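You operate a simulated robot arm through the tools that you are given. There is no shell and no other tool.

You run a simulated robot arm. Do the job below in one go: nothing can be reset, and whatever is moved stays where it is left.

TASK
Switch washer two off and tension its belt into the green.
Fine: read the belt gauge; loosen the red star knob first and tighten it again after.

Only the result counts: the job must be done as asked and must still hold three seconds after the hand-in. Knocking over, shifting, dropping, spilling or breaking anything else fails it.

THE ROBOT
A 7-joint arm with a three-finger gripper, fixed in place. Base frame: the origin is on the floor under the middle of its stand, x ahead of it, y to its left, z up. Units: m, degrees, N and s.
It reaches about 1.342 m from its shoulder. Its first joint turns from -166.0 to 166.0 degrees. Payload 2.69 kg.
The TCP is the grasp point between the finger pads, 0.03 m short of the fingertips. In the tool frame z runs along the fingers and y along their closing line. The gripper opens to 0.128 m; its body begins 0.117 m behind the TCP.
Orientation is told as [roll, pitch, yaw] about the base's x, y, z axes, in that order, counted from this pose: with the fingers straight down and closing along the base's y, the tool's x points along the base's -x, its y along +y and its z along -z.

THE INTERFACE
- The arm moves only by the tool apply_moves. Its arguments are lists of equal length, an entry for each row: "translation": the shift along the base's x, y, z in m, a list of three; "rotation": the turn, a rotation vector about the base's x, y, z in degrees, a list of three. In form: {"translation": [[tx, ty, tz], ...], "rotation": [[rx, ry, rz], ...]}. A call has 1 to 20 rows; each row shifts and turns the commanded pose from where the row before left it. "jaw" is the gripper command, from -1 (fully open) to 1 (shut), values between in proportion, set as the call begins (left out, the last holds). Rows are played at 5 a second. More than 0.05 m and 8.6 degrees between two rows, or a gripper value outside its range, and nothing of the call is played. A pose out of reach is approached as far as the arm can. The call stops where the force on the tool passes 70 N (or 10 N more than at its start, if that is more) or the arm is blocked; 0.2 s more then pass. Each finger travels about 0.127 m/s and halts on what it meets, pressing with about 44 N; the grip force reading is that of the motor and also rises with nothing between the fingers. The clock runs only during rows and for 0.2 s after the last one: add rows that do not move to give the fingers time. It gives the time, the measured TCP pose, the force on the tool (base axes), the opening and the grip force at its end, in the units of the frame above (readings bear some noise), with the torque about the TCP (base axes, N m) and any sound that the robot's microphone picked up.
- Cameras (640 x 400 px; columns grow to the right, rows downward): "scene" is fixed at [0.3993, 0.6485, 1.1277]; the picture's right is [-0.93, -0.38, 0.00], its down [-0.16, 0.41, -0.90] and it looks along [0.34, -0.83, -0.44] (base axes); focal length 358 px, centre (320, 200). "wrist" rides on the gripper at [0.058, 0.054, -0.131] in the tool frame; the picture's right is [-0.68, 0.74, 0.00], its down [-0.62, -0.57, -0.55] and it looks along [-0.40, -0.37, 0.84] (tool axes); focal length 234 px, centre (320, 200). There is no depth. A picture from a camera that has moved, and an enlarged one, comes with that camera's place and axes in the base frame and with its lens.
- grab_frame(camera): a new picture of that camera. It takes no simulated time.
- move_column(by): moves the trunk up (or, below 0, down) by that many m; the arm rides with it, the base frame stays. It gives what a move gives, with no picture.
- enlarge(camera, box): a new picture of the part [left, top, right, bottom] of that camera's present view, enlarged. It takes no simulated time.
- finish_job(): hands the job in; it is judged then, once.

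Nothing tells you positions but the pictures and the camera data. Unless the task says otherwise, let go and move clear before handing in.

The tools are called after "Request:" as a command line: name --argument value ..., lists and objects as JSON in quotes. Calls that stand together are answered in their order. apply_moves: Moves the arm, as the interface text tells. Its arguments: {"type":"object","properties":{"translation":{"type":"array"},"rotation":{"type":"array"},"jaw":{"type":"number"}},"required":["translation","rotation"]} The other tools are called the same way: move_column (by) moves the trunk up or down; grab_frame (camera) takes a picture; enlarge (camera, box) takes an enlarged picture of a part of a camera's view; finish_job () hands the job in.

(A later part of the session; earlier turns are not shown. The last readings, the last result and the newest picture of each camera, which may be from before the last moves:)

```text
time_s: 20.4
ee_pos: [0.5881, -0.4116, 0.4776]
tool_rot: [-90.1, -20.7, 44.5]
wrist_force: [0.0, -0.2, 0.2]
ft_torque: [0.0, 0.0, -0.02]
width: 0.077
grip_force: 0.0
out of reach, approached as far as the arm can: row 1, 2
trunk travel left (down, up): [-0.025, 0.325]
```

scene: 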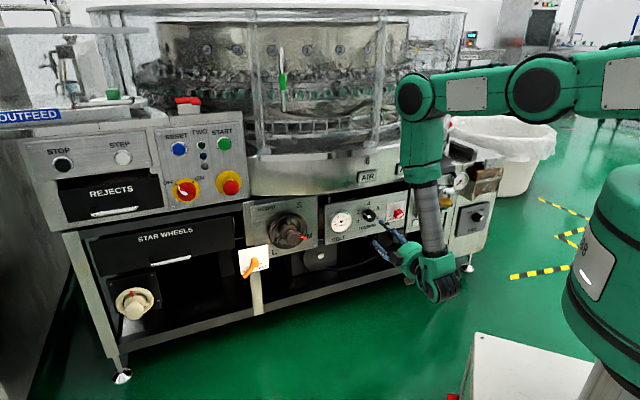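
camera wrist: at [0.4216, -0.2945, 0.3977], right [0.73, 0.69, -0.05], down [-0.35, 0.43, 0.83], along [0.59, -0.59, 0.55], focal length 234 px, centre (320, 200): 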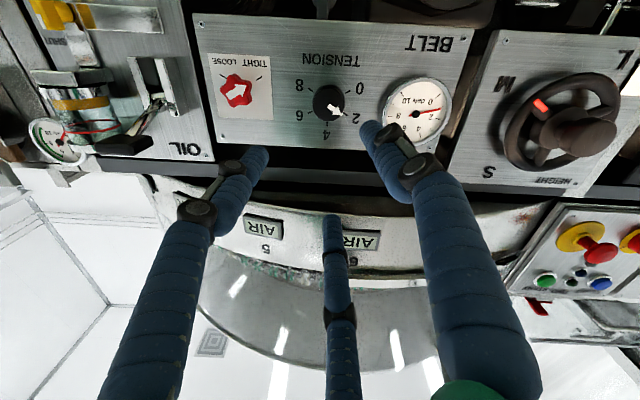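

The block behaves like a forearm-roll limit: the hand can't point exactly along the arm's own direction. Yawing the hand about 15° to the right should clear it, so I'll tilt and then slide across to the star knob at a safe distance.

Request:
apply_moves --translation '[[0, 0, 0], [0, 0, 0], [-0.0135, -0.0355, -0.0037], [-0.0135, -0.0355, -0.0037], [0, 0, 0]]' --rotation '[[0, 0, -7.5], [0, 0, -7.5], [0, 0, 0], [0, 0, 0], [0, 0, 0]]'

```text
time_s: 21.6
ee_pos: [0.5622, -0.4823, 0.4708]
tool_rot: [-90.1, -20.7, 30.1]
wrist_force: [-0.2, -0.1, 0.5]
ft_torque: [0.03, -0.04, -0.06]
width: 0.0771
grip_force: 0.1
trunk travel left (down, up): [-0.025, 0.325]
```

That works. Continue to the star knob's axis.

Request:
apply_moves --translation '[[-0.014, -0.036, -0.003], [-0.0142, -0.0367, -0.003], [0, 0, 0]]' --rotation '[[0, 0, 0], [0, 0, 0], [0, 0, 0]]'

Request:
grab_frame --camera "wrist"

Request:
grab_frame --camera "scene"

```text
time_s: 22.4
ee_pos: [0.5335, -0.554, 0.4642]
tool_rot: [-90.1, -20.6, 30.1]
wrist_force: [-0.1, -0.1, -0.7]
ft_torque: [0.01, 0.02, -0.04]
width: 0.077
grip_force: 0.0
trunk travel left (down, up): [-0.025, 0.325]
```

```text
taken
camera wrist: at [0.4362, -0.4591, 0.3934], right [0.77, 0.45, -0.45], down [0.05, 0.66, 0.75], along [0.63, -0.6, 0.49], focal length 234 px, centre (320, 200)
```

wrist: 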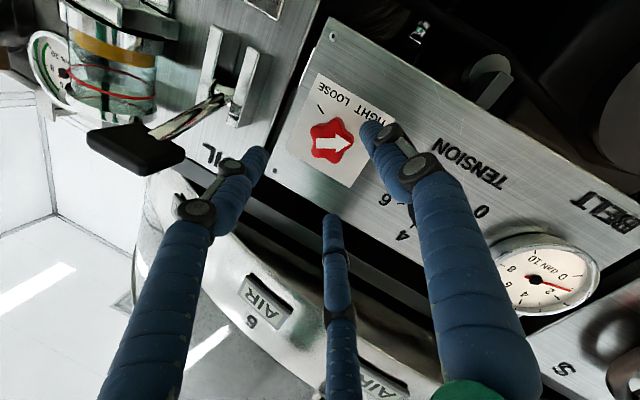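

```text
taken
```

scene: 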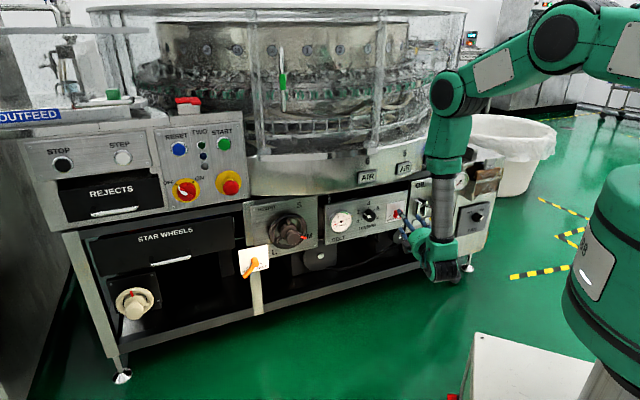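

I'm in front of the star knob with a 15° yaw. The oil lever's black grip at about (0.44, -0.64, 0.50) sticks out 10 cm to the right, so I must keep clear of it. Zooming to refine the star's position.

Request:
enlarge --camera "wrist" --box '[270, 60, 400, 200]'

Request:
enlarge --camera "scene" --box '[360, 180, 470, 290]'

```text
2.86 times, centred on (335, 130) of wrist
camera zoom: at [0.4362, -0.4591, 0.3934], right [0.77, 0.45, -0.45], down [0.05, 0.66, 0.75], along [0.63, -0.6, 0.49], focal length 669 px, centre (277, 400)
```

zoom: 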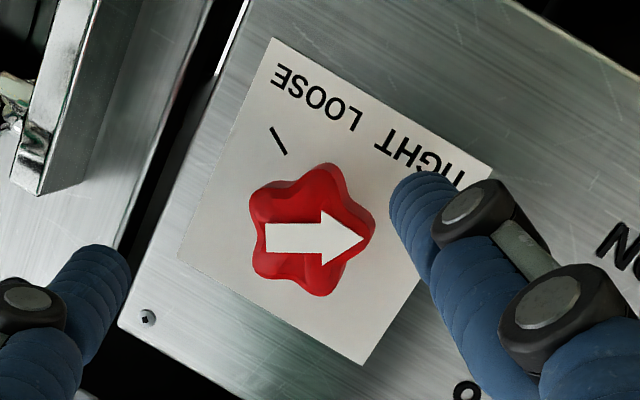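

```text
3.64 times, centred on (415, 235) of scene
camera zoom: at [0.3993, 0.6485, 1.1277], right [-0.93, -0.38, 0.0], down [-0.16, 0.41, -0.9], along [0.34, -0.83, -0.44], focal length 1303 px, centre (-26, 73)
```

zoom: 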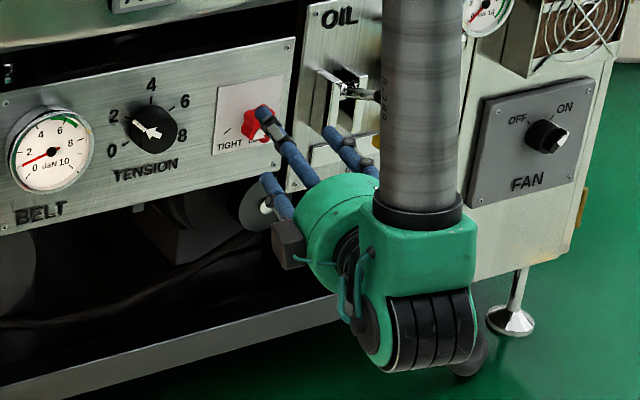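

Using the two near wrist views, the star's axis is at about (0.577, -0.616, 0.454) with the panel plane near n = -0.877. I'll realign, reduce the tilt to 12°, narrow the fingers to 6 cm, and roll the hand back to prepare a counter-clockwise turn.

Request:
apply_moves --translation '[[-0.005, -0.0135, -0.009], [0, 0, 0], [0, 0, 0], [0, 0, 0], [0, 0, 0]]' --rotation '[[0, 0, 3], [4.36, -6.71, 0], [4.36, -6.71, 0], [4.36, -6.71, 0], [0, 0, 0]]' --jaw 0.06

Request:
grab_frame --camera "wrist"

```text
time_s: 23.6
ee_pos: [0.5411, -0.5589, 0.4564]
tool_rot: [-90.1, -44.7, 32.7]
wrist_force: [-0.1, 0.3, 0.2]
ft_torque: [0.02, -0.01, -0.01]
width: 0.0603
grip_force: 0.1
out of reach, approached as far as the arm can: row 1, 2
trunk travel left (down, up): [-0.025, 0.325]
```

```text
taken
camera wrist: at [0.4682, -0.4499, 0.3771], right [0.84, 0.54, -0.05], down [-0.26, 0.48, 0.83], along [0.47, -0.69, 0.55], focal length 234 px, centre (320, 200)
```

wrist: 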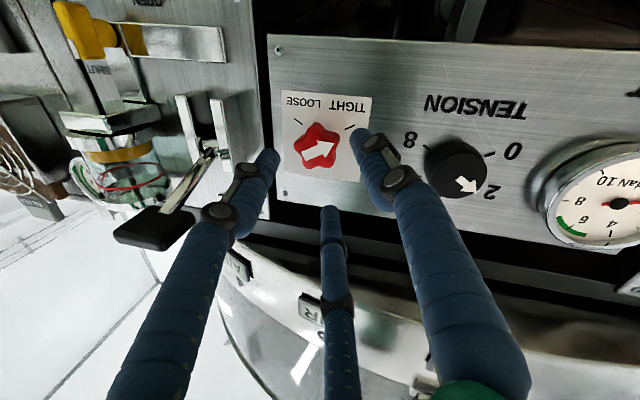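

Request:
apply_moves --translation '[[-0.0125, -0.0085, -0.001], [0, 0, 0]]' --rotation '[[0, 0, -2.2], [0, 0, 0]]'

Request:
enlarge --camera "wrist" --box '[250, 70, 410, 220]'

```text
time_s: 24.2
ee_pos: [0.5288, -0.5679, 0.4568]
tool_rot: [-90.1, -44.8, 30.7]
wrist_force: [-0.3, -0.7, -0.3]
ft_torque: [0.04, 0.03, 0.01]
width: 0.0601
grip_force: 0.0
trunk travel left (down, up): [-0.025, 0.325]
```

```text
2.67 times, centred on (330, 145) of wrist
camera zoom: at [0.4579, -0.457, 0.3765], right [0.86, 0.51, -0.05], down [-0.25, 0.49, 0.83], along [0.45, -0.7, 0.55], focal length 624 px, centre (293, 347)
```

zoom: 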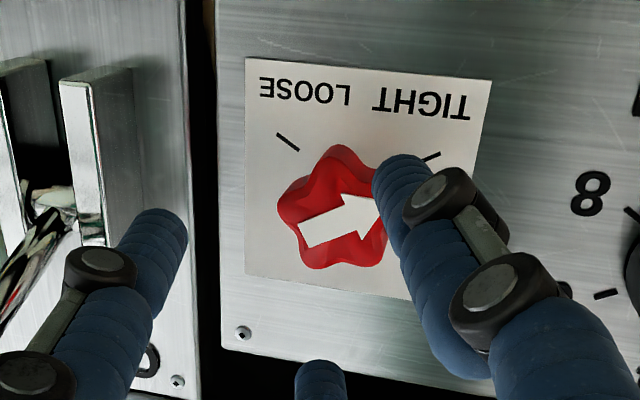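

The star is well centred ahead. I'll advance so the finger ring sits around the star head, with the tips about 1 cm above the plate.

Request:
apply_moves --translation '[[0.0211, -0.0188, 0], [0.0211, -0.0188, 0], [0, 0, 0]]' --rotation '[[0, 0, 0], [0, 0, 0], [0, 0, 0]]' --jaw -0.03

Request:
enlarge --camera "wrist" --box '[220, 80, 420, 240]'

Request:
enlarge --camera "scene" --box '[360, 180, 470, 270]'

```text
time_s: 25.0
ee_pos: [0.5705, -0.6058, 0.4549]
tool_rot: [-90.2, -44.7, 30.8]
wrist_force: [0.0, -0.8, -0.5]
ft_torque: [-0.02, 0.06, 0.0]
width: 0.0661
grip_force: 0.1
trunk travel left (down, up): [-0.025, 0.325]
```

```text
2.50 times, centred on (320, 160) of wrist
camera zoom: at [0.5003, -0.495, 0.3757], right [0.86, 0.51, -0.05], down [-0.25, 0.49, 0.83], along [0.45, -0.7, 0.55], focal length 585 px, centre (320, 300)
```

zoom: 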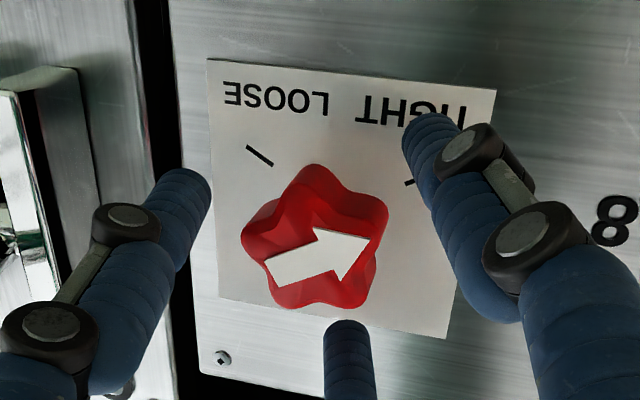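

```text
4.44 times, centred on (415, 225) of scene
camera zoom: at [0.3993, 0.6485, 1.1277], right [-0.93, -0.38, 0.0], down [-0.16, 0.41, -0.9], along [0.34, -0.83, -0.44], focal length 1593 px, centre (-102, 89)
```

zoom: 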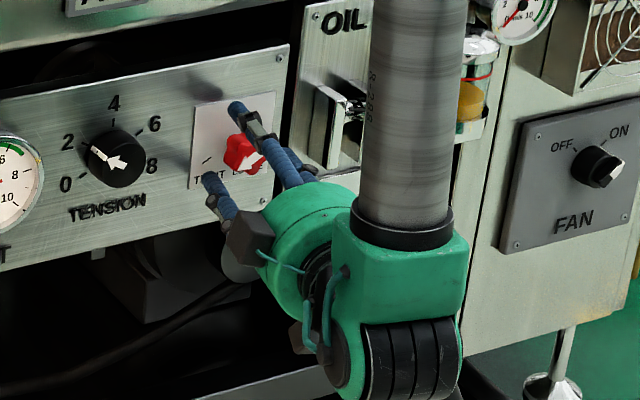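

Fingers surround the star well. Closing on it.

Request:
apply_moves --translation '[[0, 0, 0], [0, 0, 0], [0, 0, 0], [0, 0, 0]]' --rotation '[[0, 0, 0], [0, 0, 0], [0, 0, 0], [0, 0, 0]]' --jaw 1

Request:
enlarge --camera "wrist" --box '[220, 80, 420, 240]'

Request:
enlarge --camera "scene" --box '[360, 180, 470, 270]'

```text
time_s: 26.0
ee_pos: [0.57, -0.6055, 0.4559]
tool_rot: [-90.0, -44.7, 30.7]
wrist_force: [-9.9, -10.9, -3.8]
ft_torque: [-0.15, -0.15, -0.02]
width: 0.0397
grip_force: 45.4
trunk travel left (down, up): [-0.025, 0.325]
```

```text
2.50 times, centred on (320, 160) of wrist
camera zoom: at [0.4996, -0.4952, 0.3754], right [0.86, 0.51, -0.05], down [-0.25, 0.49, 0.83], along [0.45, -0.71, 0.55], focal length 585 px, centre (320, 300)
```

zoom: 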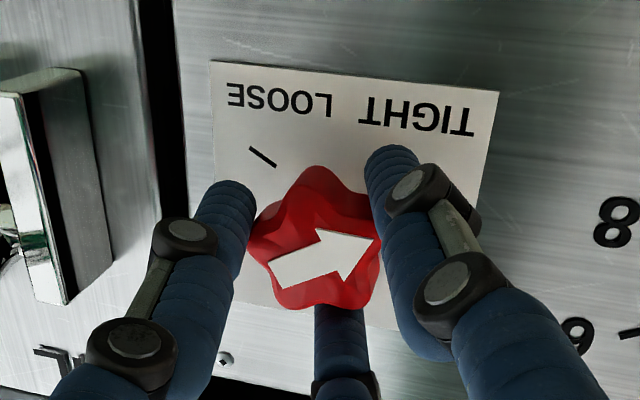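

```text
4.44 times, centred on (415, 225) of scene
camera zoom: at [0.3993, 0.6485, 1.1277], right [-0.93, -0.38, 0.0], down [-0.16, 0.41, -0.9], along [0.34, -0.83, -0.44], focal length 1593 px, centre (-102, 89)
```

zoom: 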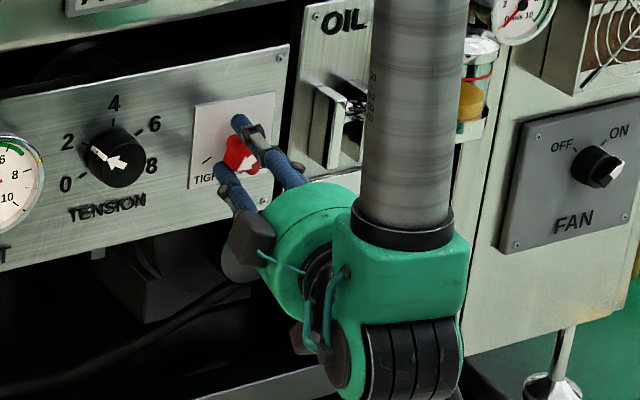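

Gripped at 0.040 m. Turning counter-clockwise about the tool axis, first 40°.

Request:
apply_moves --translation '[[-0.001, -0.001, 0], [0, 0, 0], [0, 0, 0], [0, 0, 0], [0, 0, 0], [0, 0, 0], [0, 0, 0]]' --rotation '[[0, 0, 0], [-4.08, 6.88, 0], [-4.08, 6.88, 0], [-4.08, 6.88, 0], [-4.08, 6.88, 0], [-4.08, 6.88, 0], [0, 0, 0]]'

Request:
enlarge --camera "wrist" --box '[220, 80, 420, 240]'

Request:
enlarge --camera "scene" --box '[360, 180, 470, 270]'

```text
time_s: 27.6
ee_pos: [0.5689, -0.6066, 0.4558]
tool_rot: [-89.9, -4.7, 30.8]
wrist_force: [-1.9, -1.6, 7.3]
ft_torque: [-0.04, 0.06, 0.01]
width: 0.0391
grip_force: 44.7
trunk travel left (down, up): [-0.025, 0.325]
```

```text
2.50 times, centred on (320, 160) of wrist
camera zoom: at [0.4567, -0.5215, 0.3977], right [0.63, 0.38, -0.68], down [0.21, 0.76, 0.61], along [0.75, -0.53, 0.4], focal length 585 px, centre (320, 300)
```

zoom: 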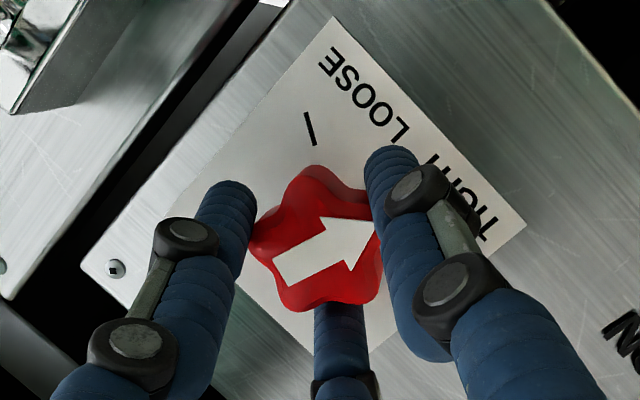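

```text
4.44 times, centred on (415, 225) of scene
camera zoom: at [0.3993, 0.6485, 1.1277], right [-0.93, -0.38, 0.0], down [-0.16, 0.41, -0.9], along [0.34, -0.83, -0.44], focal length 1593 px, centre (-102, 89)
```

zoom: 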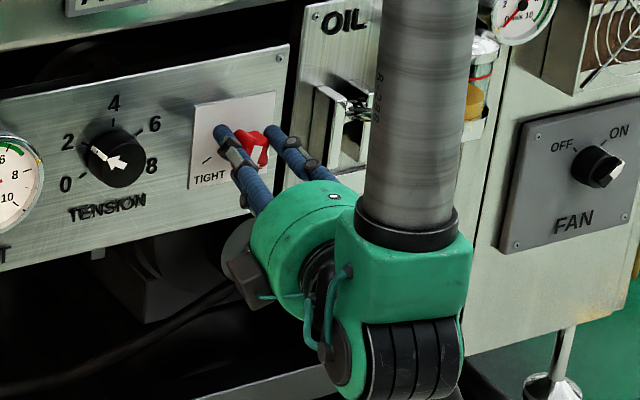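

The star is following (arrow now pointing nearly down). Continuing another 48°.

Request:
apply_moves --translation '[[0, 0, 0], [0, 0, 0], [0, 0, 0], [0, 0, 0], [0, 0, 0], [0, 0, 0], [0, 0, 0]]' --rotation '[[-4.08, 6.88, 0], [-4.08, 6.88, 0], [-4.08, 6.88, 0], [-4.08, 6.88, 0], [-4.08, 6.88, 0], [-4.08, 6.88, 0], [0, 0, 0]]'

Request:
enlarge --camera "wrist" --box '[220, 80, 420, 240]'

Request:
grab_frame --camera "scene"

```text
time_s: 29.2
ee_pos: [0.5711, -0.6063, 0.4539]
tool_rot: [-89.6, 43.4, 31.2]
wrist_force: [31.9, 5.8, -13.3]
ft_torque: [0.3, 0.2, 1.05]
width: 0.0394
grip_force: 45.1
trunk travel left (down, up): [-0.025, 0.325]
```

```text
2.50 times, centred on (320, 160) of wrist
camera zoom: at [0.4352, -0.5339, 0.4556], right [-0.01, 0.0, -1.0], down [0.44, 0.9, -0.01], along [0.9, -0.44, -0.01], focal length 585 px, centre (320, 300)
```

zoom: 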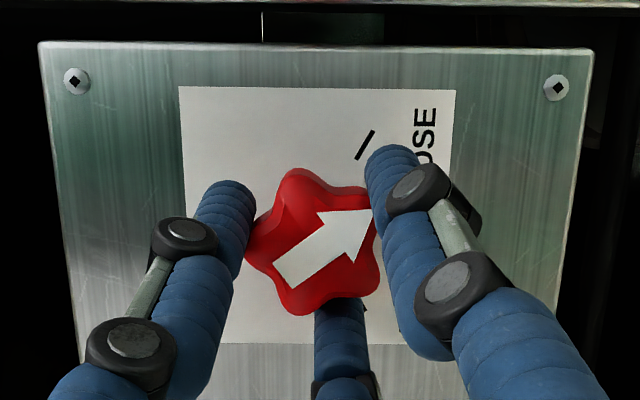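

```text
taken
```

scene: 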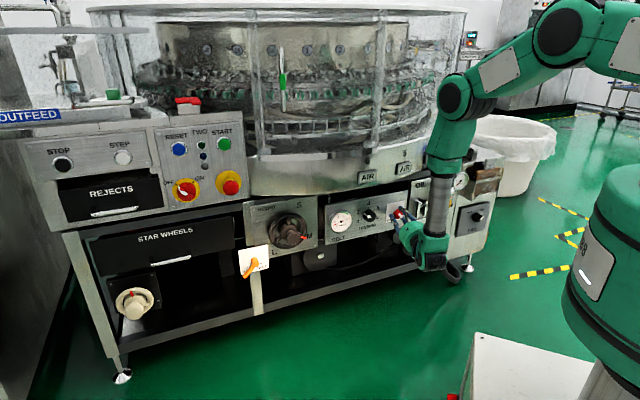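

About 90° done; the arrow needs roughly 28° more to the LOOSE tick, and the tilted grip is building some side force. I'll release, wind the hand back around the knob, and regrasp.

Request:
apply_moves --translation '[[0, 0, 0], [0, 0, 0], [0, 0, 0]]' --rotation '[[0, 0, 0], [0, 0, 0], [0, 0, 0]]' --jaw -0.03

Request:
enlarge --camera "wrist" --box '[220, 80, 420, 240]'

```text
time_s: 30.0
ee_pos: [0.57, -0.6069, 0.4559]
tool_rot: [-89.9, 43.2, 31.0]
wrist_force: [0.4, -0.2, 0.1]
ft_torque: [-0.02, 0.01, 0.0]
width: 0.0659
grip_force: 0.1
trunk travel left (down, up): [-0.025, 0.325]
```

```text
2.50 times, centred on (320, 160) of wrist
camera zoom: at [0.4342, -0.5344, 0.4565], right [-0.01, 0.0, -1.0], down [0.44, 0.9, -0.01], along [0.9, -0.44, -0.01], focal length 585 px, centre (320, 300)
```

zoom: 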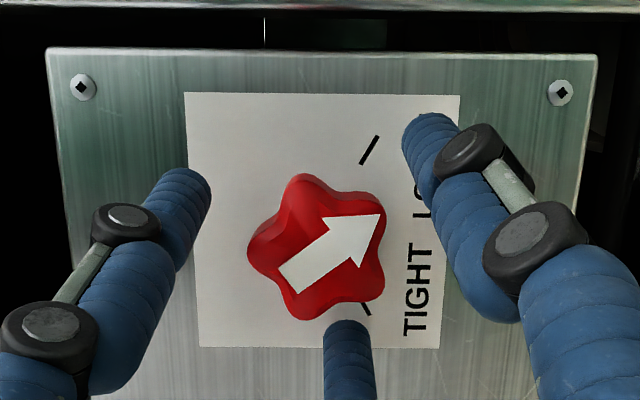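

The star held its place. Winding the hand back 64° with fingers open, then regrasping.

Request:
apply_moves --translation '[[0, 0, 0], [0, 0, 0], [0, 0, 0], [0, 0, 0], [0, 0, 0], [0, 0, 0], [0, 0, 0], [0, 0, 0], [0, 0, 0]]' --rotation '[[4.08, -6.88, 0], [4.08, -6.88, 0], [4.08, -6.88, 0], [4.08, -6.88, 0], [4.08, -6.88, 0], [4.08, -6.88, 0], [4.08, -6.88, 0], [4.08, -6.88, 0], [0, 0, 0]]'

Request:
enlarge --camera "wrist" --box '[220, 80, 420, 240]'

```text
time_s: 32.0
ee_pos: [0.5692, -0.607, 0.4559]
tool_rot: [-90.0, -20.8, 30.8]
wrist_force: [0.2, 1.1, -0.4]
ft_torque: [0.06, 0.0, 0.0]
width: 0.066
grip_force: 0.1
trunk travel left (down, up): [-0.025, 0.325]
```

```text
2.50 times, centred on (320, 160) of wrist
camera zoom: at [0.4723, -0.5123, 0.3845], right [0.77, 0.46, -0.45], down [0.04, 0.66, 0.75], along [0.64, -0.59, 0.49], focal length 585 px, centre (320, 300)
```

zoom: 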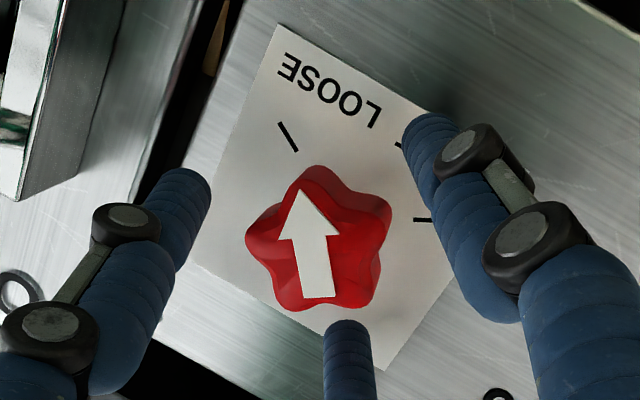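

Request:
apply_moves --translation '[[0, 0, 0], [0, 0, 0], [0, 0, 0], [0, 0, 0]]' --rotation '[[0, 0, 0], [0, 0, 0], [0, 0, 0], [0, 0, 0]]' --jaw 1

Request:
apply_moves --translation '[[0, 0, 0], [0, 0, 0], [0, 0, 0], [0, 0, 0], [0, 0, 0]]' --rotation '[[-4.08, 6.88, 0], [-4.08, 6.88, 0], [-4.08, 6.88, 0], [-2.5, 4.2, 0], [0, 0, 0]]'

Request:
enlarge --camera "wrist" --box '[220, 80, 420, 240]'

```text
time_s: 33.0
ee_pos: [0.5706, -0.6073, 0.456]
tool_rot: [-90.0, -20.8, 30.8]
wrist_force: [-1.7, 0.7, 1.0]
ft_torque: [0.01, -0.06, 0.47]
width: 0.0394
grip_force: 45.4
trunk travel left (down, up): [-0.025, 0.325]
```

```text
time_s: 34.2
ee_pos: [0.5705, -0.6059, 0.4559]
tool_rot: [-90.0, 8.2, 30.9]
wrist_force: [9.7, 0.6, 4.7]
ft_torque: [0.45, -0.19, 0.54]
width: 0.0392
grip_force: 45.2
trunk travel left (down, up): [-0.025, 0.325]
```

```text
2.50 times, centred on (320, 160) of wrist
camera zoom: at [0.4474, -0.5275, 0.4115], right [0.48, 0.29, -0.83], down [0.31, 0.82, 0.47], along [0.82, -0.49, 0.31], focal length 585 px, centre (320, 300)
```

zoom: 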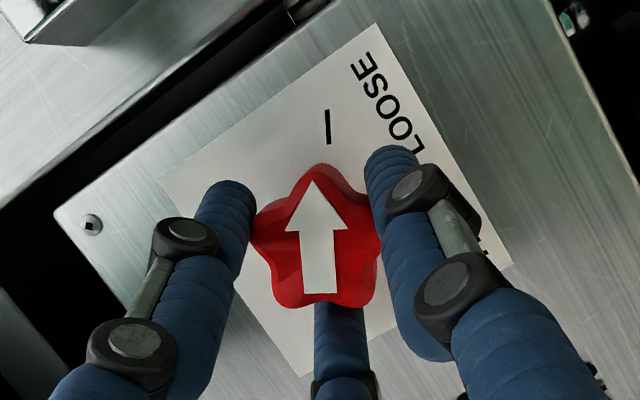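

The arrow is now on the LOOSE tick and a stop torque is felt. Releasing and backing off.

Request:
apply_moves --translation '[[0, 0, 0], [0, 0, 0], [0, 0, 0], [-0.02, 0.02, 0], [-0.02, 0.02, 0]]' --rotation '[[0, 0, 0], [0, 0, 0], [0, 0, 0], [0, 0, 0], [0, 0, 0]]' --jaw -0.03

Request:
grab_frame --camera "wrist"

Request:
enlarge --camera "scene" --box '[320, 180, 440, 260]'

```text
time_s: 35.4
ee_pos: [0.5298, -0.5661, 0.4554]
tool_rot: [-90.0, 8.1, 30.8]
wrist_force: [0.5, -1.5, -0.6]
ft_torque: [0.0, 0.01, 0.0]
width: 0.0659
grip_force: 0.1
trunk travel left (down, up): [-0.025, 0.325]
```

```text
taken
camera wrist: at [0.4065, -0.4875, 0.4106], right [0.49, 0.29, -0.82], down [0.31, 0.82, 0.47], along [0.82, -0.49, 0.31], focal length 234 px, centre (320, 200)
```

wrist: 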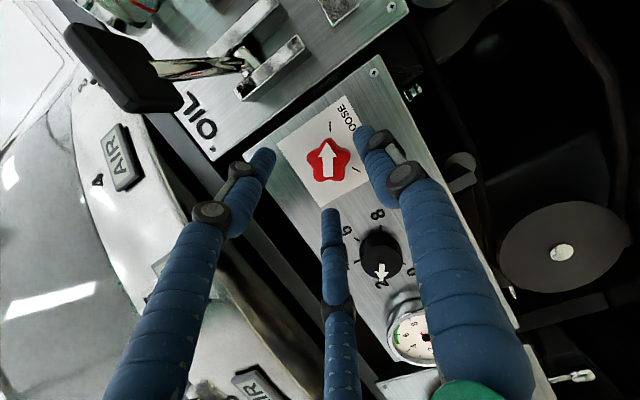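

```text
5.00 times, centred on (380, 220) of scene
camera zoom: at [0.3993, 0.6485, 1.1277], right [-0.93, -0.38, 0.0], down [-0.16, 0.41, -0.9], along [0.34, -0.83, -0.44], focal length 1792 px, centre (20, 100)
```

zoom: 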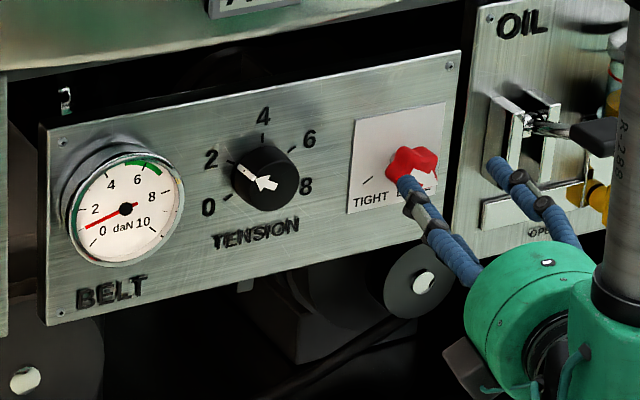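

The star is at LOOSE. Now I move across to a standoff in front of the tension knob, straighten the tilt to about 6°, and pre-roll the hand for a clockwise turn.

Request:
apply_moves --translation '[[0.0296, 0.0273, 0.0025], [0.0296, 0.0273, 0.0025], [0.0297, 0.0272, 0.0026], [0, 0, 0], [0, 0, 0], [0, 0, 0], [0, 0, 0], [0, 0, 0], [0, 0, 0], [0, 0, 0]]' --rotation '[[0, 0, 0], [0, 0, 0], [0, 0, 0], [0, 0, 8], [-4.61, 5.79, 0], [-4.61, 5.79, 0], [-4.61, 5.79, 0], [-4.61, 5.79, 0], [-4.61, 5.79, 0], [0, 0, 0]]' --jaw -0.125

Request:
grab_frame --camera "wrist"

Request:
enlarge --camera "scene" --box '[320, 180, 440, 260]'

```text
time_s: 37.6
ee_pos: [0.6191, -0.4839, 0.4638]
tool_rot: [-89.6, 45.1, 38.9]
wrist_force: [-0.4, -0.2, -1.4]
ft_torque: [0.0, -0.02, -0.02]
width: 0.0718
grip_force: 0.1
trunk travel left (down, up): [-0.025, 0.325]
```

```text
taken
camera wrist: at [0.4745, -0.4318, 0.4672], right [-0.04, -0.03, -1.0], down [0.31, 0.95, -0.04], along [0.95, -0.31, -0.03], focal length 234 px, centre (320, 200)
```

wrist: 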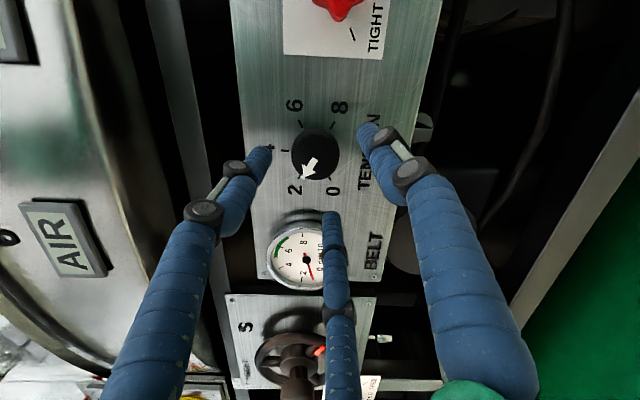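

```text
5.00 times, centred on (380, 220) of scene
camera zoom: at [0.3993, 0.6485, 1.1277], right [-0.93, -0.38, 0.0], down [-0.16, 0.41, -0.9], along [0.34, -0.83, -0.44], focal length 1792 px, centre (20, 100)
```

zoom: 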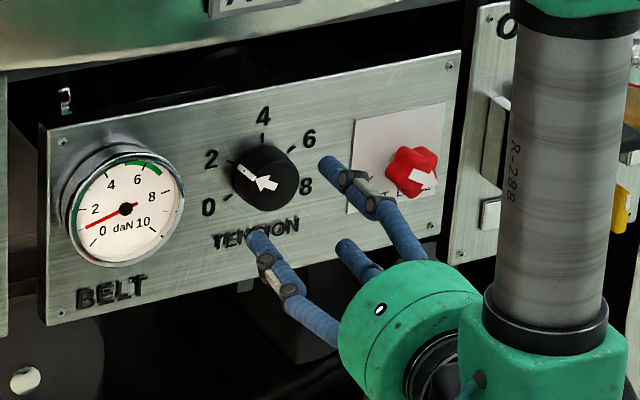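

Request:
enlarge --camera "wrist" --box '[240, 90, 400, 220]'

```text
3.08 times, centred on (320, 155) of wrist
camera zoom: at [0.4745, -0.4318, 0.4672], right [-0.04, -0.03, -1.0], down [0.31, 0.95, -0.04], along [0.95, -0.31, -0.03], focal length 720 px, centre (320, 338)
```

zoom: 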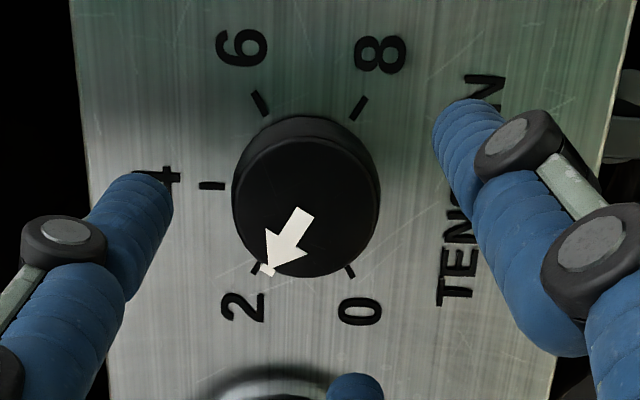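

The tension dial is 30° per unit, with the pointer at 2. Its axis lies about 4 mm above and slightly left of my tool axis; I correct for that while advancing around the knob.

Request:
apply_moves --translation '[[0.0216, -0.0195, 0.0037], [0.0215, -0.0195, 0], [0, 0, 0]]' --rotation '[[0, 0, 0], [0, 0, 0], [0, 0, 0]]'

Request:
enlarge --camera "wrist" --box '[220, 90, 420, 240]'

Request:
enlarge --camera "scene" --box '[320, 180, 440, 260]'

```text
time_s: 38.4
ee_pos: [0.6611, -0.5237, 0.4675]
tool_rot: [-89.7, 45.2, 38.9]
wrist_force: [0.3, -0.9, 0.8]
ft_torque: [0.0, -0.02, -0.02]
width: 0.072
grip_force: 0.0
trunk travel left (down, up): [-0.025, 0.325]
```

```text
2.67 times, centred on (320, 165) of wrist
camera zoom: at [0.5177, -0.4706, 0.4708], right [-0.04, -0.03, -1.0], down [0.31, 0.95, -0.04], along [0.95, -0.31, -0.03], focal length 624 px, centre (320, 293)
```

zoom: 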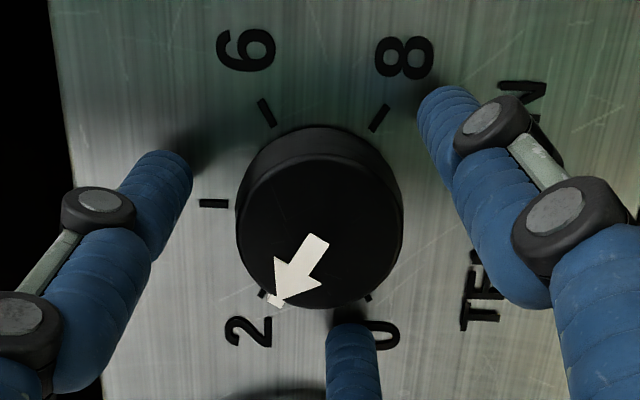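

```text
5.00 times, centred on (380, 220) of scene
camera zoom: at [0.3993, 0.6485, 1.1277], right [-0.93, -0.38, 0.0], down [-0.16, 0.41, -0.9], along [0.34, -0.83, -0.44], focal length 1792 px, centre (20, 100)
```

zoom: 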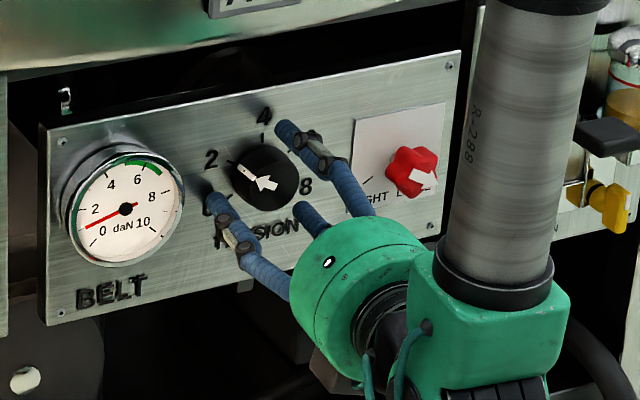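

Well centred and the gauge stays visible from the scene camera. Closing on the tension knob.

Request:
apply_moves --translation '[[0, 0, 0], [0, 0, 0], [0, 0, 0], [0, 0, 0]]' --rotation '[[0, 0, 0], [0, 0, 0], [0, 0, 0], [0, 0, 0]]' --jaw 1

Request:
enlarge --camera "wrist" --box '[220, 90, 420, 240]'

Request:
enlarge --camera "scene" --box '[320, 180, 440, 260]'

```text
time_s: 39.4
ee_pos: [0.6636, -0.5218, 0.4666]
tool_rot: [-89.7, 45.1, 38.9]
wrist_force: [7.0, 6.0, -0.4]
ft_torque: [-0.01, 0.0, 0.43]
width: 0.0458
grip_force: 45.0
trunk travel left (down, up): [-0.025, 0.325]
```

```text
2.67 times, centred on (320, 165) of wrist
camera zoom: at [0.518, -0.4703, 0.4708], right [-0.04, -0.03, -1.0], down [0.31, 0.95, -0.04], along [0.95, -0.31, -0.03], focal length 624 px, centre (320, 293)
```

zoom: 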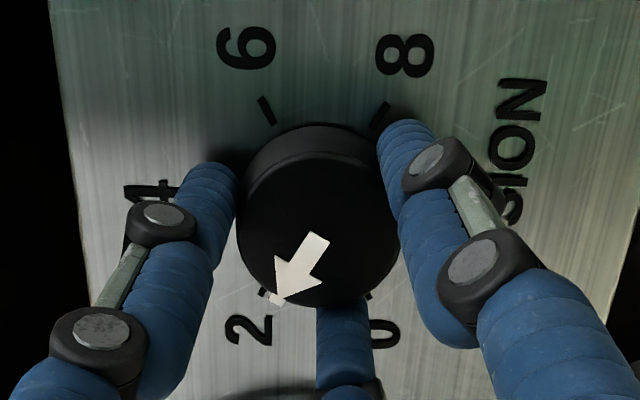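

```text
5.00 times, centred on (380, 220) of scene
camera zoom: at [0.3993, 0.6485, 1.1277], right [-0.93, -0.38, 0.0], down [-0.16, 0.41, -0.9], along [0.34, -0.83, -0.44], focal length 1792 px, centre (20, 100)
```

zoom: 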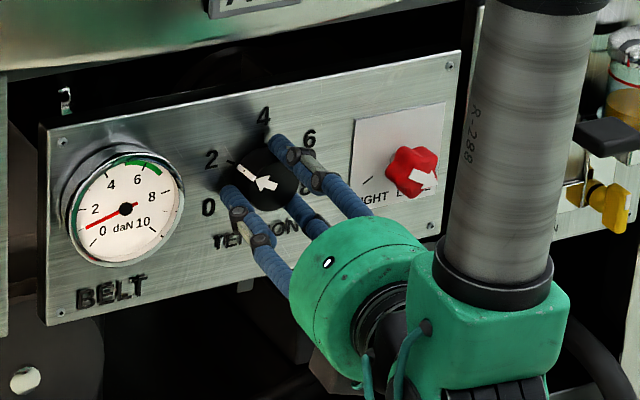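

Gripped at 0.046 m. Turning clockwise 30° first and reading the gauge.

Request:
apply_moves --translation '[[0, 0, 0], [0, 0, 0], [0, 0, 0], [0, 0, 0], [0, 0, 0]]' --rotation '[[4.71, -5.84, 0], [4.71, -5.84, 0], [4.71, -5.84, 0], [4.71, -5.84, 0], [0, 0, 0]]'

Request:
enlarge --camera "scene" --box '[320, 180, 440, 260]'

Request:
enlarge --camera "wrist" --box '[220, 90, 420, 240]'

```text
time_s: 40.6
ee_pos: [0.6622, -0.5236, 0.4684]
tool_rot: [-89.7, 15.1, 39.0]
wrist_force: [0.1, 20.5, 6.9]
ft_torque: [-0.17, -0.19, 0.49]
width: 0.0456
grip_force: 45.0
trunk travel left (down, up): [-0.025, 0.325]
```

```text
5.00 times, centred on (380, 220) of scene
camera zoom: at [0.3993, 0.6485, 1.1277], right [-0.93, -0.38, 0.0], down [-0.16, 0.41, -0.9], along [0.34, -0.83, -0.44], focal length 1792 px, centre (20, 100)
```

zoom: 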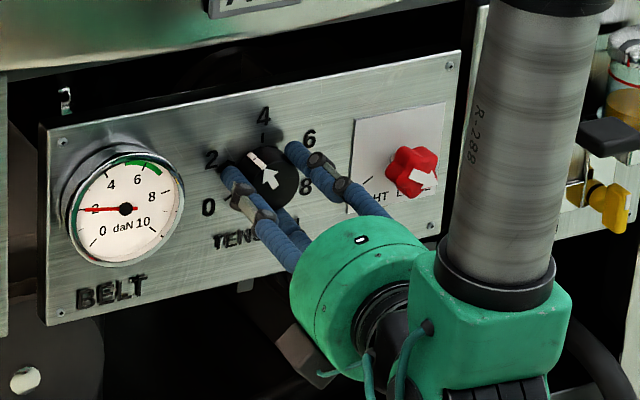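

```text
2.67 times, centred on (320, 165) of wrist
camera zoom: at [0.5246, -0.4649, 0.4309], right [0.36, 0.29, -0.89], down [0.23, 0.89, 0.39], along [0.9, -0.35, 0.25], focal length 624 px, centre (320, 293)
```

zoom: 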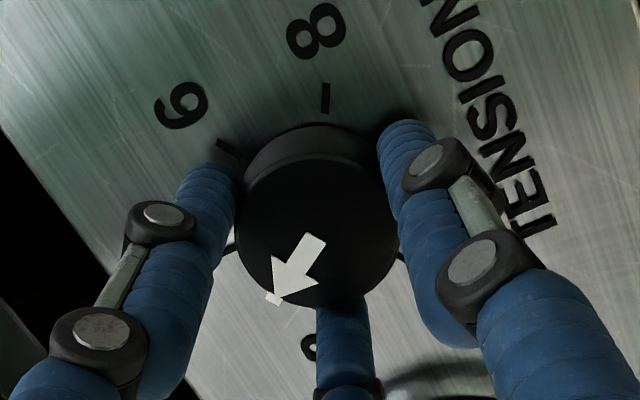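

The gauge responds. Zooming in on the gauge to read it.

Request:
enlarge --camera "scene" --box '[328, 200, 364, 240]'

```text
10.00 times, centred on (346, 220) of scene
camera zoom: at [0.3993, 0.6485, 1.1277], right [-0.93, -0.38, 0.0], down [-0.16, 0.41, -0.9], along [0.34, -0.83, -0.44], focal length 3584 px, centre (60, 0)
```

zoom: 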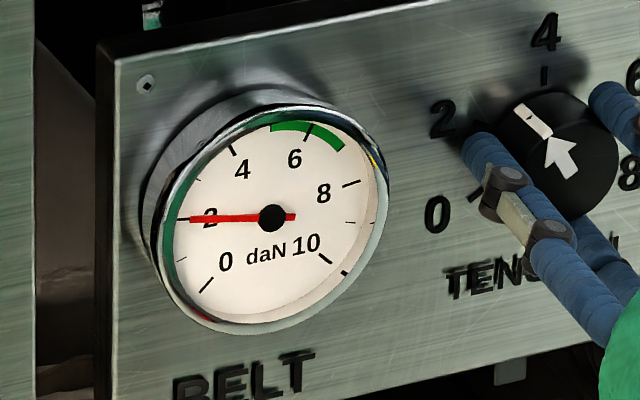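

Gauge reads 2 at knob position 3 (about +1 per 30°). I continue clockwise another 60°.

Request:
apply_moves --translation '[[0, 0, 0], [0, 0, 0], [0, 0, 0], [0, 0, 0], [0, 0, 0], [0, 0, 0], [0, 0, 0], [0, 0, 0], [0, 0, 0]]' --rotation '[[4.71, -5.84, 0], [4.71, -5.84, 0], [4.71, -5.84, 0], [4.71, -5.84, 0], [4.71, -5.84, 0], [4.71, -5.84, 0], [4.71, -5.84, 0], [4.71, -5.84, 0], [0, 0, 0]]'

Request:
enlarge --camera "scene" --box '[328, 200, 364, 240]'

Request:
enlarge --camera "wrist" --box '[220, 90, 420, 240]'

```text
time_s: 42.6
ee_pos: [0.6623, -0.523, 0.4687]
tool_rot: [-89.8, -45.0, 39.0]
wrist_force: [2.1, 9.7, 4.8]
ft_torque: [-0.16, -0.15, 0.39]
width: 0.046
grip_force: 44.9
trunk travel left (down, up): [-0.025, 0.325]
```

```text
10.00 times, centred on (346, 220) of scene
camera zoom: at [0.3993, 0.6485, 1.1277], right [-0.93, -0.38, 0.0], down [-0.16, 0.41, -0.9], along [0.34, -0.83, -0.44], focal length 3584 px, centre (60, 0)
```

zoom: 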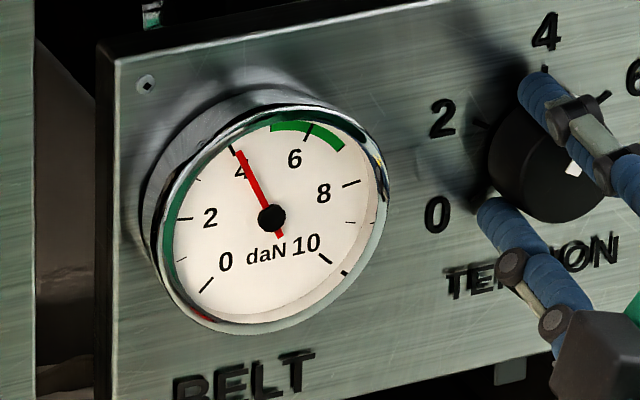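

```text
2.67 times, centred on (320, 165) of wrist
camera zoom: at [0.5765, -0.4238, 0.388], right [0.78, 0.63, -0.04], down [-0.32, 0.45, 0.84], along [0.55, -0.64, 0.55], focal length 624 px, centre (320, 293)
```

zoom: 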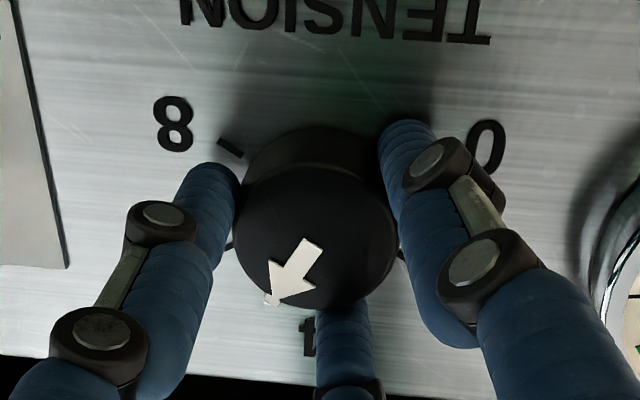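

Gauge reads 4 at knob position 5. I'll release, wind back 60° with open fingers, check the needle holds, and regrasp.

Request:
apply_moves --translation '[[0, 0, 0], [0, 0, 0], [0, 0, 0]]' --rotation '[[0, 0, 0], [0, 0, 0], [0, 0, 0]]' --jaw -0.125

Request:
enlarge --camera "scene" --box '[328, 200, 364, 240]'

Request:
enlarge --camera "wrist" --box '[220, 90, 420, 240]'

```text
time_s: 43.4
ee_pos: [0.6614, -0.5236, 0.4676]
tool_rot: [-89.7, -44.9, 39.0]
wrist_force: [-0.2, 0.0, 0.2]
ft_torque: [0.0, -0.03, -0.03]
width: 0.0723
grip_force: 0.0
trunk travel left (down, up): [-0.025, 0.325]
```

```text
10.00 times, centred on (346, 220) of scene
camera zoom: at [0.3993, 0.6485, 1.1277], right [-0.93, -0.38, 0.0], down [-0.16, 0.41, -0.9], along [0.34, -0.83, -0.44], focal length 3584 px, centre (60, 0)
```

zoom: 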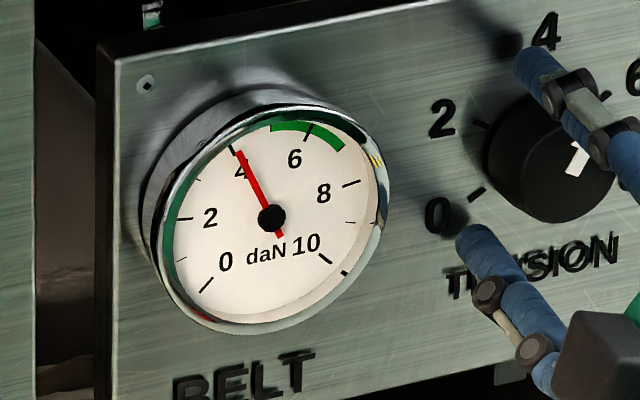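

```text
2.67 times, centred on (320, 165) of wrist
camera zoom: at [0.5762, -0.4238, 0.3877], right [0.78, 0.63, -0.04], down [-0.32, 0.45, 0.84], along [0.55, -0.63, 0.55], focal length 624 px, centre (320, 293)
```

zoom: 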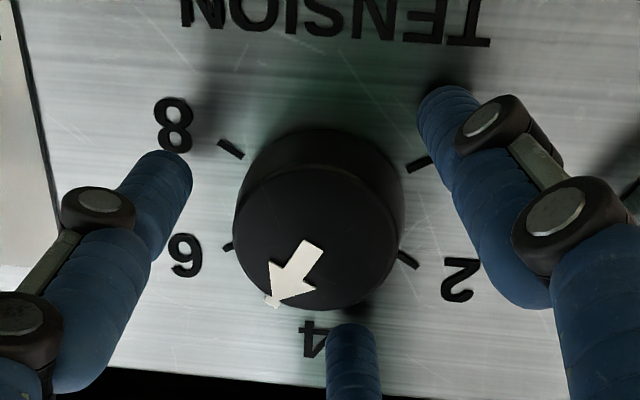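

The needle holds at 4 after release. Winding the hand back 60° and regrasping.

Request:
apply_moves --translation '[[0, 0, 0], [0, 0, 0], [0, 0, 0], [0, 0, 0], [0, 0, 0], [0, 0, 0], [0, 0, 0], [0, 0, 0], [0, 0, 0]]' --rotation '[[-4.71, 5.84, 0], [-4.71, 5.84, 0], [-4.71, 5.84, 0], [-4.71, 5.84, 0], [-4.71, 5.84, 0], [-4.71, 5.84, 0], [-4.71, 5.84, 0], [-4.71, 5.84, 0], [0, 0, 0]]'

Request:
apply_moves --translation '[[0, 0, 0], [0, 0, 0], [0, 0, 0], [0, 0, 0]]' --rotation '[[0, 0, 0], [0, 0, 0], [0, 0, 0], [0, 0, 0]]' --jaw 1

Request:
enlarge --camera "scene" --box '[320, 180, 440, 260]'

Request:
enlarge --camera "wrist" --box '[220, 90, 420, 240]'

```text
time_s: 45.4
ee_pos: [0.6629, -0.5237, 0.4662]
tool_rot: [-89.7, 15.3, 38.9]
wrist_force: [0.0, 0.1, -0.3]
ft_torque: [-0.01, 0.0, 0.03]
width: 0.0721
grip_force: 0.0
trunk travel left (down, up): [-0.025, 0.325]
```

```text
time_s: 46.4
ee_pos: [0.6627, -0.5231, 0.4676]
tool_rot: [-89.7, 15.0, 38.9]
wrist_force: [-1.4, 1.6, 1.2]
ft_torque: [-0.07, -0.08, 0.14]
width: 0.0461
grip_force: 44.9
trunk travel left (down, up): [-0.025, 0.325]
```

```text
5.00 times, centred on (380, 220) of scene
camera zoom: at [0.3993, 0.6485, 1.1277], right [-0.93, -0.38, 0.0], down [-0.16, 0.41, -0.9], along [0.34, -0.83, -0.44], focal length 1792 px, centre (20, 100)
```

zoom: 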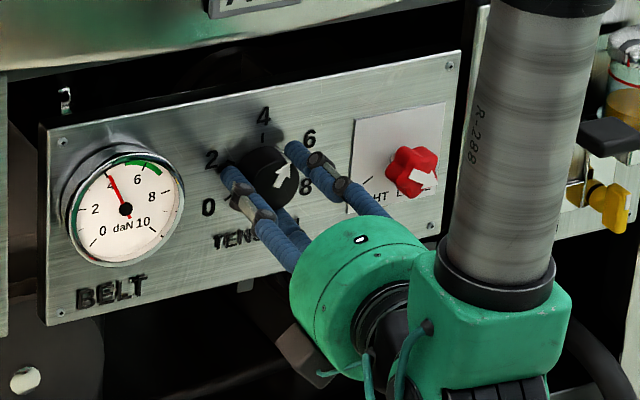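

```text
2.67 times, centred on (320, 165) of wrist
camera zoom: at [0.5249, -0.4655, 0.4307], right [0.36, 0.29, -0.89], down [0.23, 0.89, 0.39], along [0.9, -0.35, 0.25], focal length 624 px, centre (320, 293)
```

zoom: 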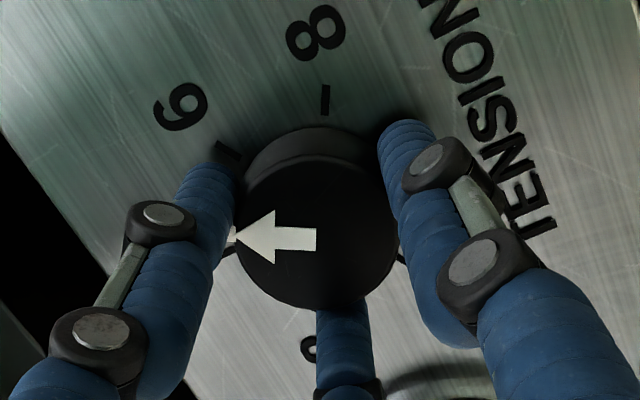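

Gripped again at knob position 5. Turning clockwise another 52°.

Request:
apply_moves --translation '[[0, 0, 0], [0, 0, 0], [0, 0, 0], [0, 0, 0], [0, 0, 0], [0, 0, 0], [0, 0, 0], [0, 0, 0]]' --rotation '[[4.71, -5.84, 0], [4.71, -5.84, 0], [4.71, -5.84, 0], [4.71, -5.84, 0], [4.71, -5.84, 0], [4.71, -5.84, 0], [4.71, -5.84, 0], [0, 0, 0]]'

Request:
enlarge --camera "scene" --box '[328, 200, 364, 240]'

Request:
enlarge --camera "wrist" --box '[220, 90, 420, 240]'

```text
time_s: 48.2
ee_pos: [0.662, -0.522, 0.4674]
tool_rot: [-89.6, -37.5, 38.9]
wrist_force: [-9.2, 5.1, 1.7]
ft_torque: [-0.05, -0.07, 0.13]
width: 0.0457
grip_force: 45.3
trunk travel left (down, up): [-0.025, 0.325]
```

```text
10.00 times, centred on (346, 220) of scene
camera zoom: at [0.3993, 0.6485, 1.1277], right [-0.93, -0.38, 0.0], down [-0.16, 0.41, -0.9], along [0.34, -0.83, -0.44], focal length 3584 px, centre (60, 0)
```

zoom: 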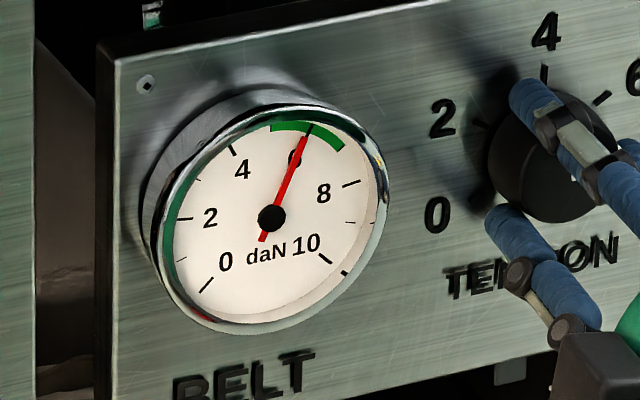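

```text
2.67 times, centred on (320, 165) of wrist
camera zoom: at [0.568, -0.4296, 0.3891], right [0.76, 0.62, -0.17], down [-0.23, 0.51, 0.83], along [0.6, -0.59, 0.54], focal length 624 px, centre (320, 293)
```

zoom: 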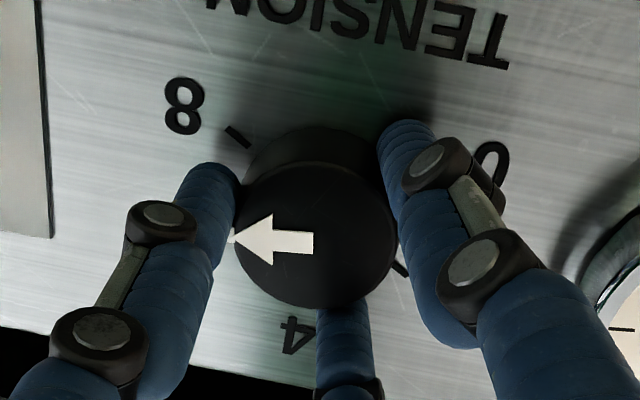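

The needle is at about 6, the middle of the green band. Releasing and backing out, then checking that it holds.

Request:
apply_moves --translation '[[0, 0, 0], [0, 0, 0], [0, 0, 0], [-0.02, 0.02, 0], [-0.02, 0.02, 0]]' --rotation '[[0, 0, 0], [0, 0, 0], [0, 0, 0], [0, 0, 0], [0, 0, 0]]' --jaw -0.125

Request:
enlarge --camera "scene" --box '[328, 200, 364, 240]'

Request:
grab_frame --camera "wrist"

```text
time_s: 49.4
ee_pos: [0.6228, -0.484, 0.4689]
tool_rot: [-89.8, -37.5, 39.0]
wrist_force: [-1.0, 0.4, 0.1]
ft_torque: [-0.03, -0.02, -0.02]
width: 0.0717
grip_force: 0.1
trunk travel left (down, up): [-0.025, 0.325]
```

```text
10.00 times, centred on (346, 220) of scene
camera zoom: at [0.3993, 0.6485, 1.1277], right [-0.93, -0.38, 0.0], down [-0.16, 0.41, -0.9], along [0.34, -0.83, -0.44], focal length 3584 px, centre (60, 0)
```

zoom: 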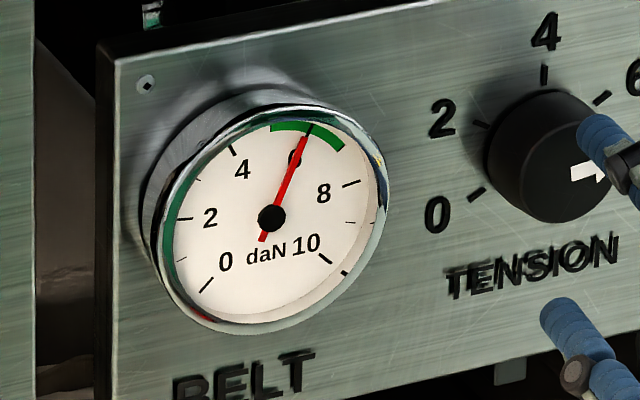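

```text
taken
camera wrist: at [0.528, -0.3904, 0.3901], right [0.76, 0.62, -0.17], down [-0.23, 0.52, 0.82], along [0.6, -0.59, 0.54], focal length 234 px, centre (320, 200)
```

wrist: 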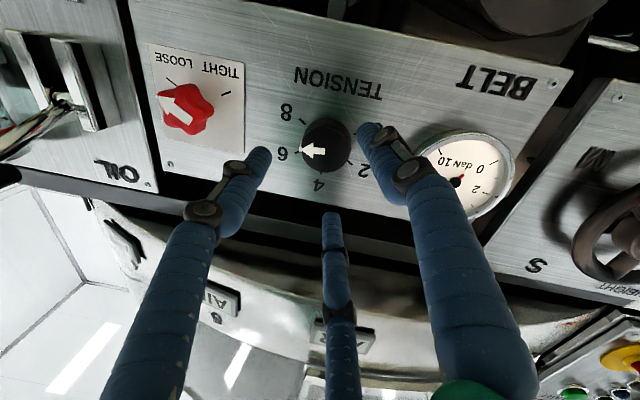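

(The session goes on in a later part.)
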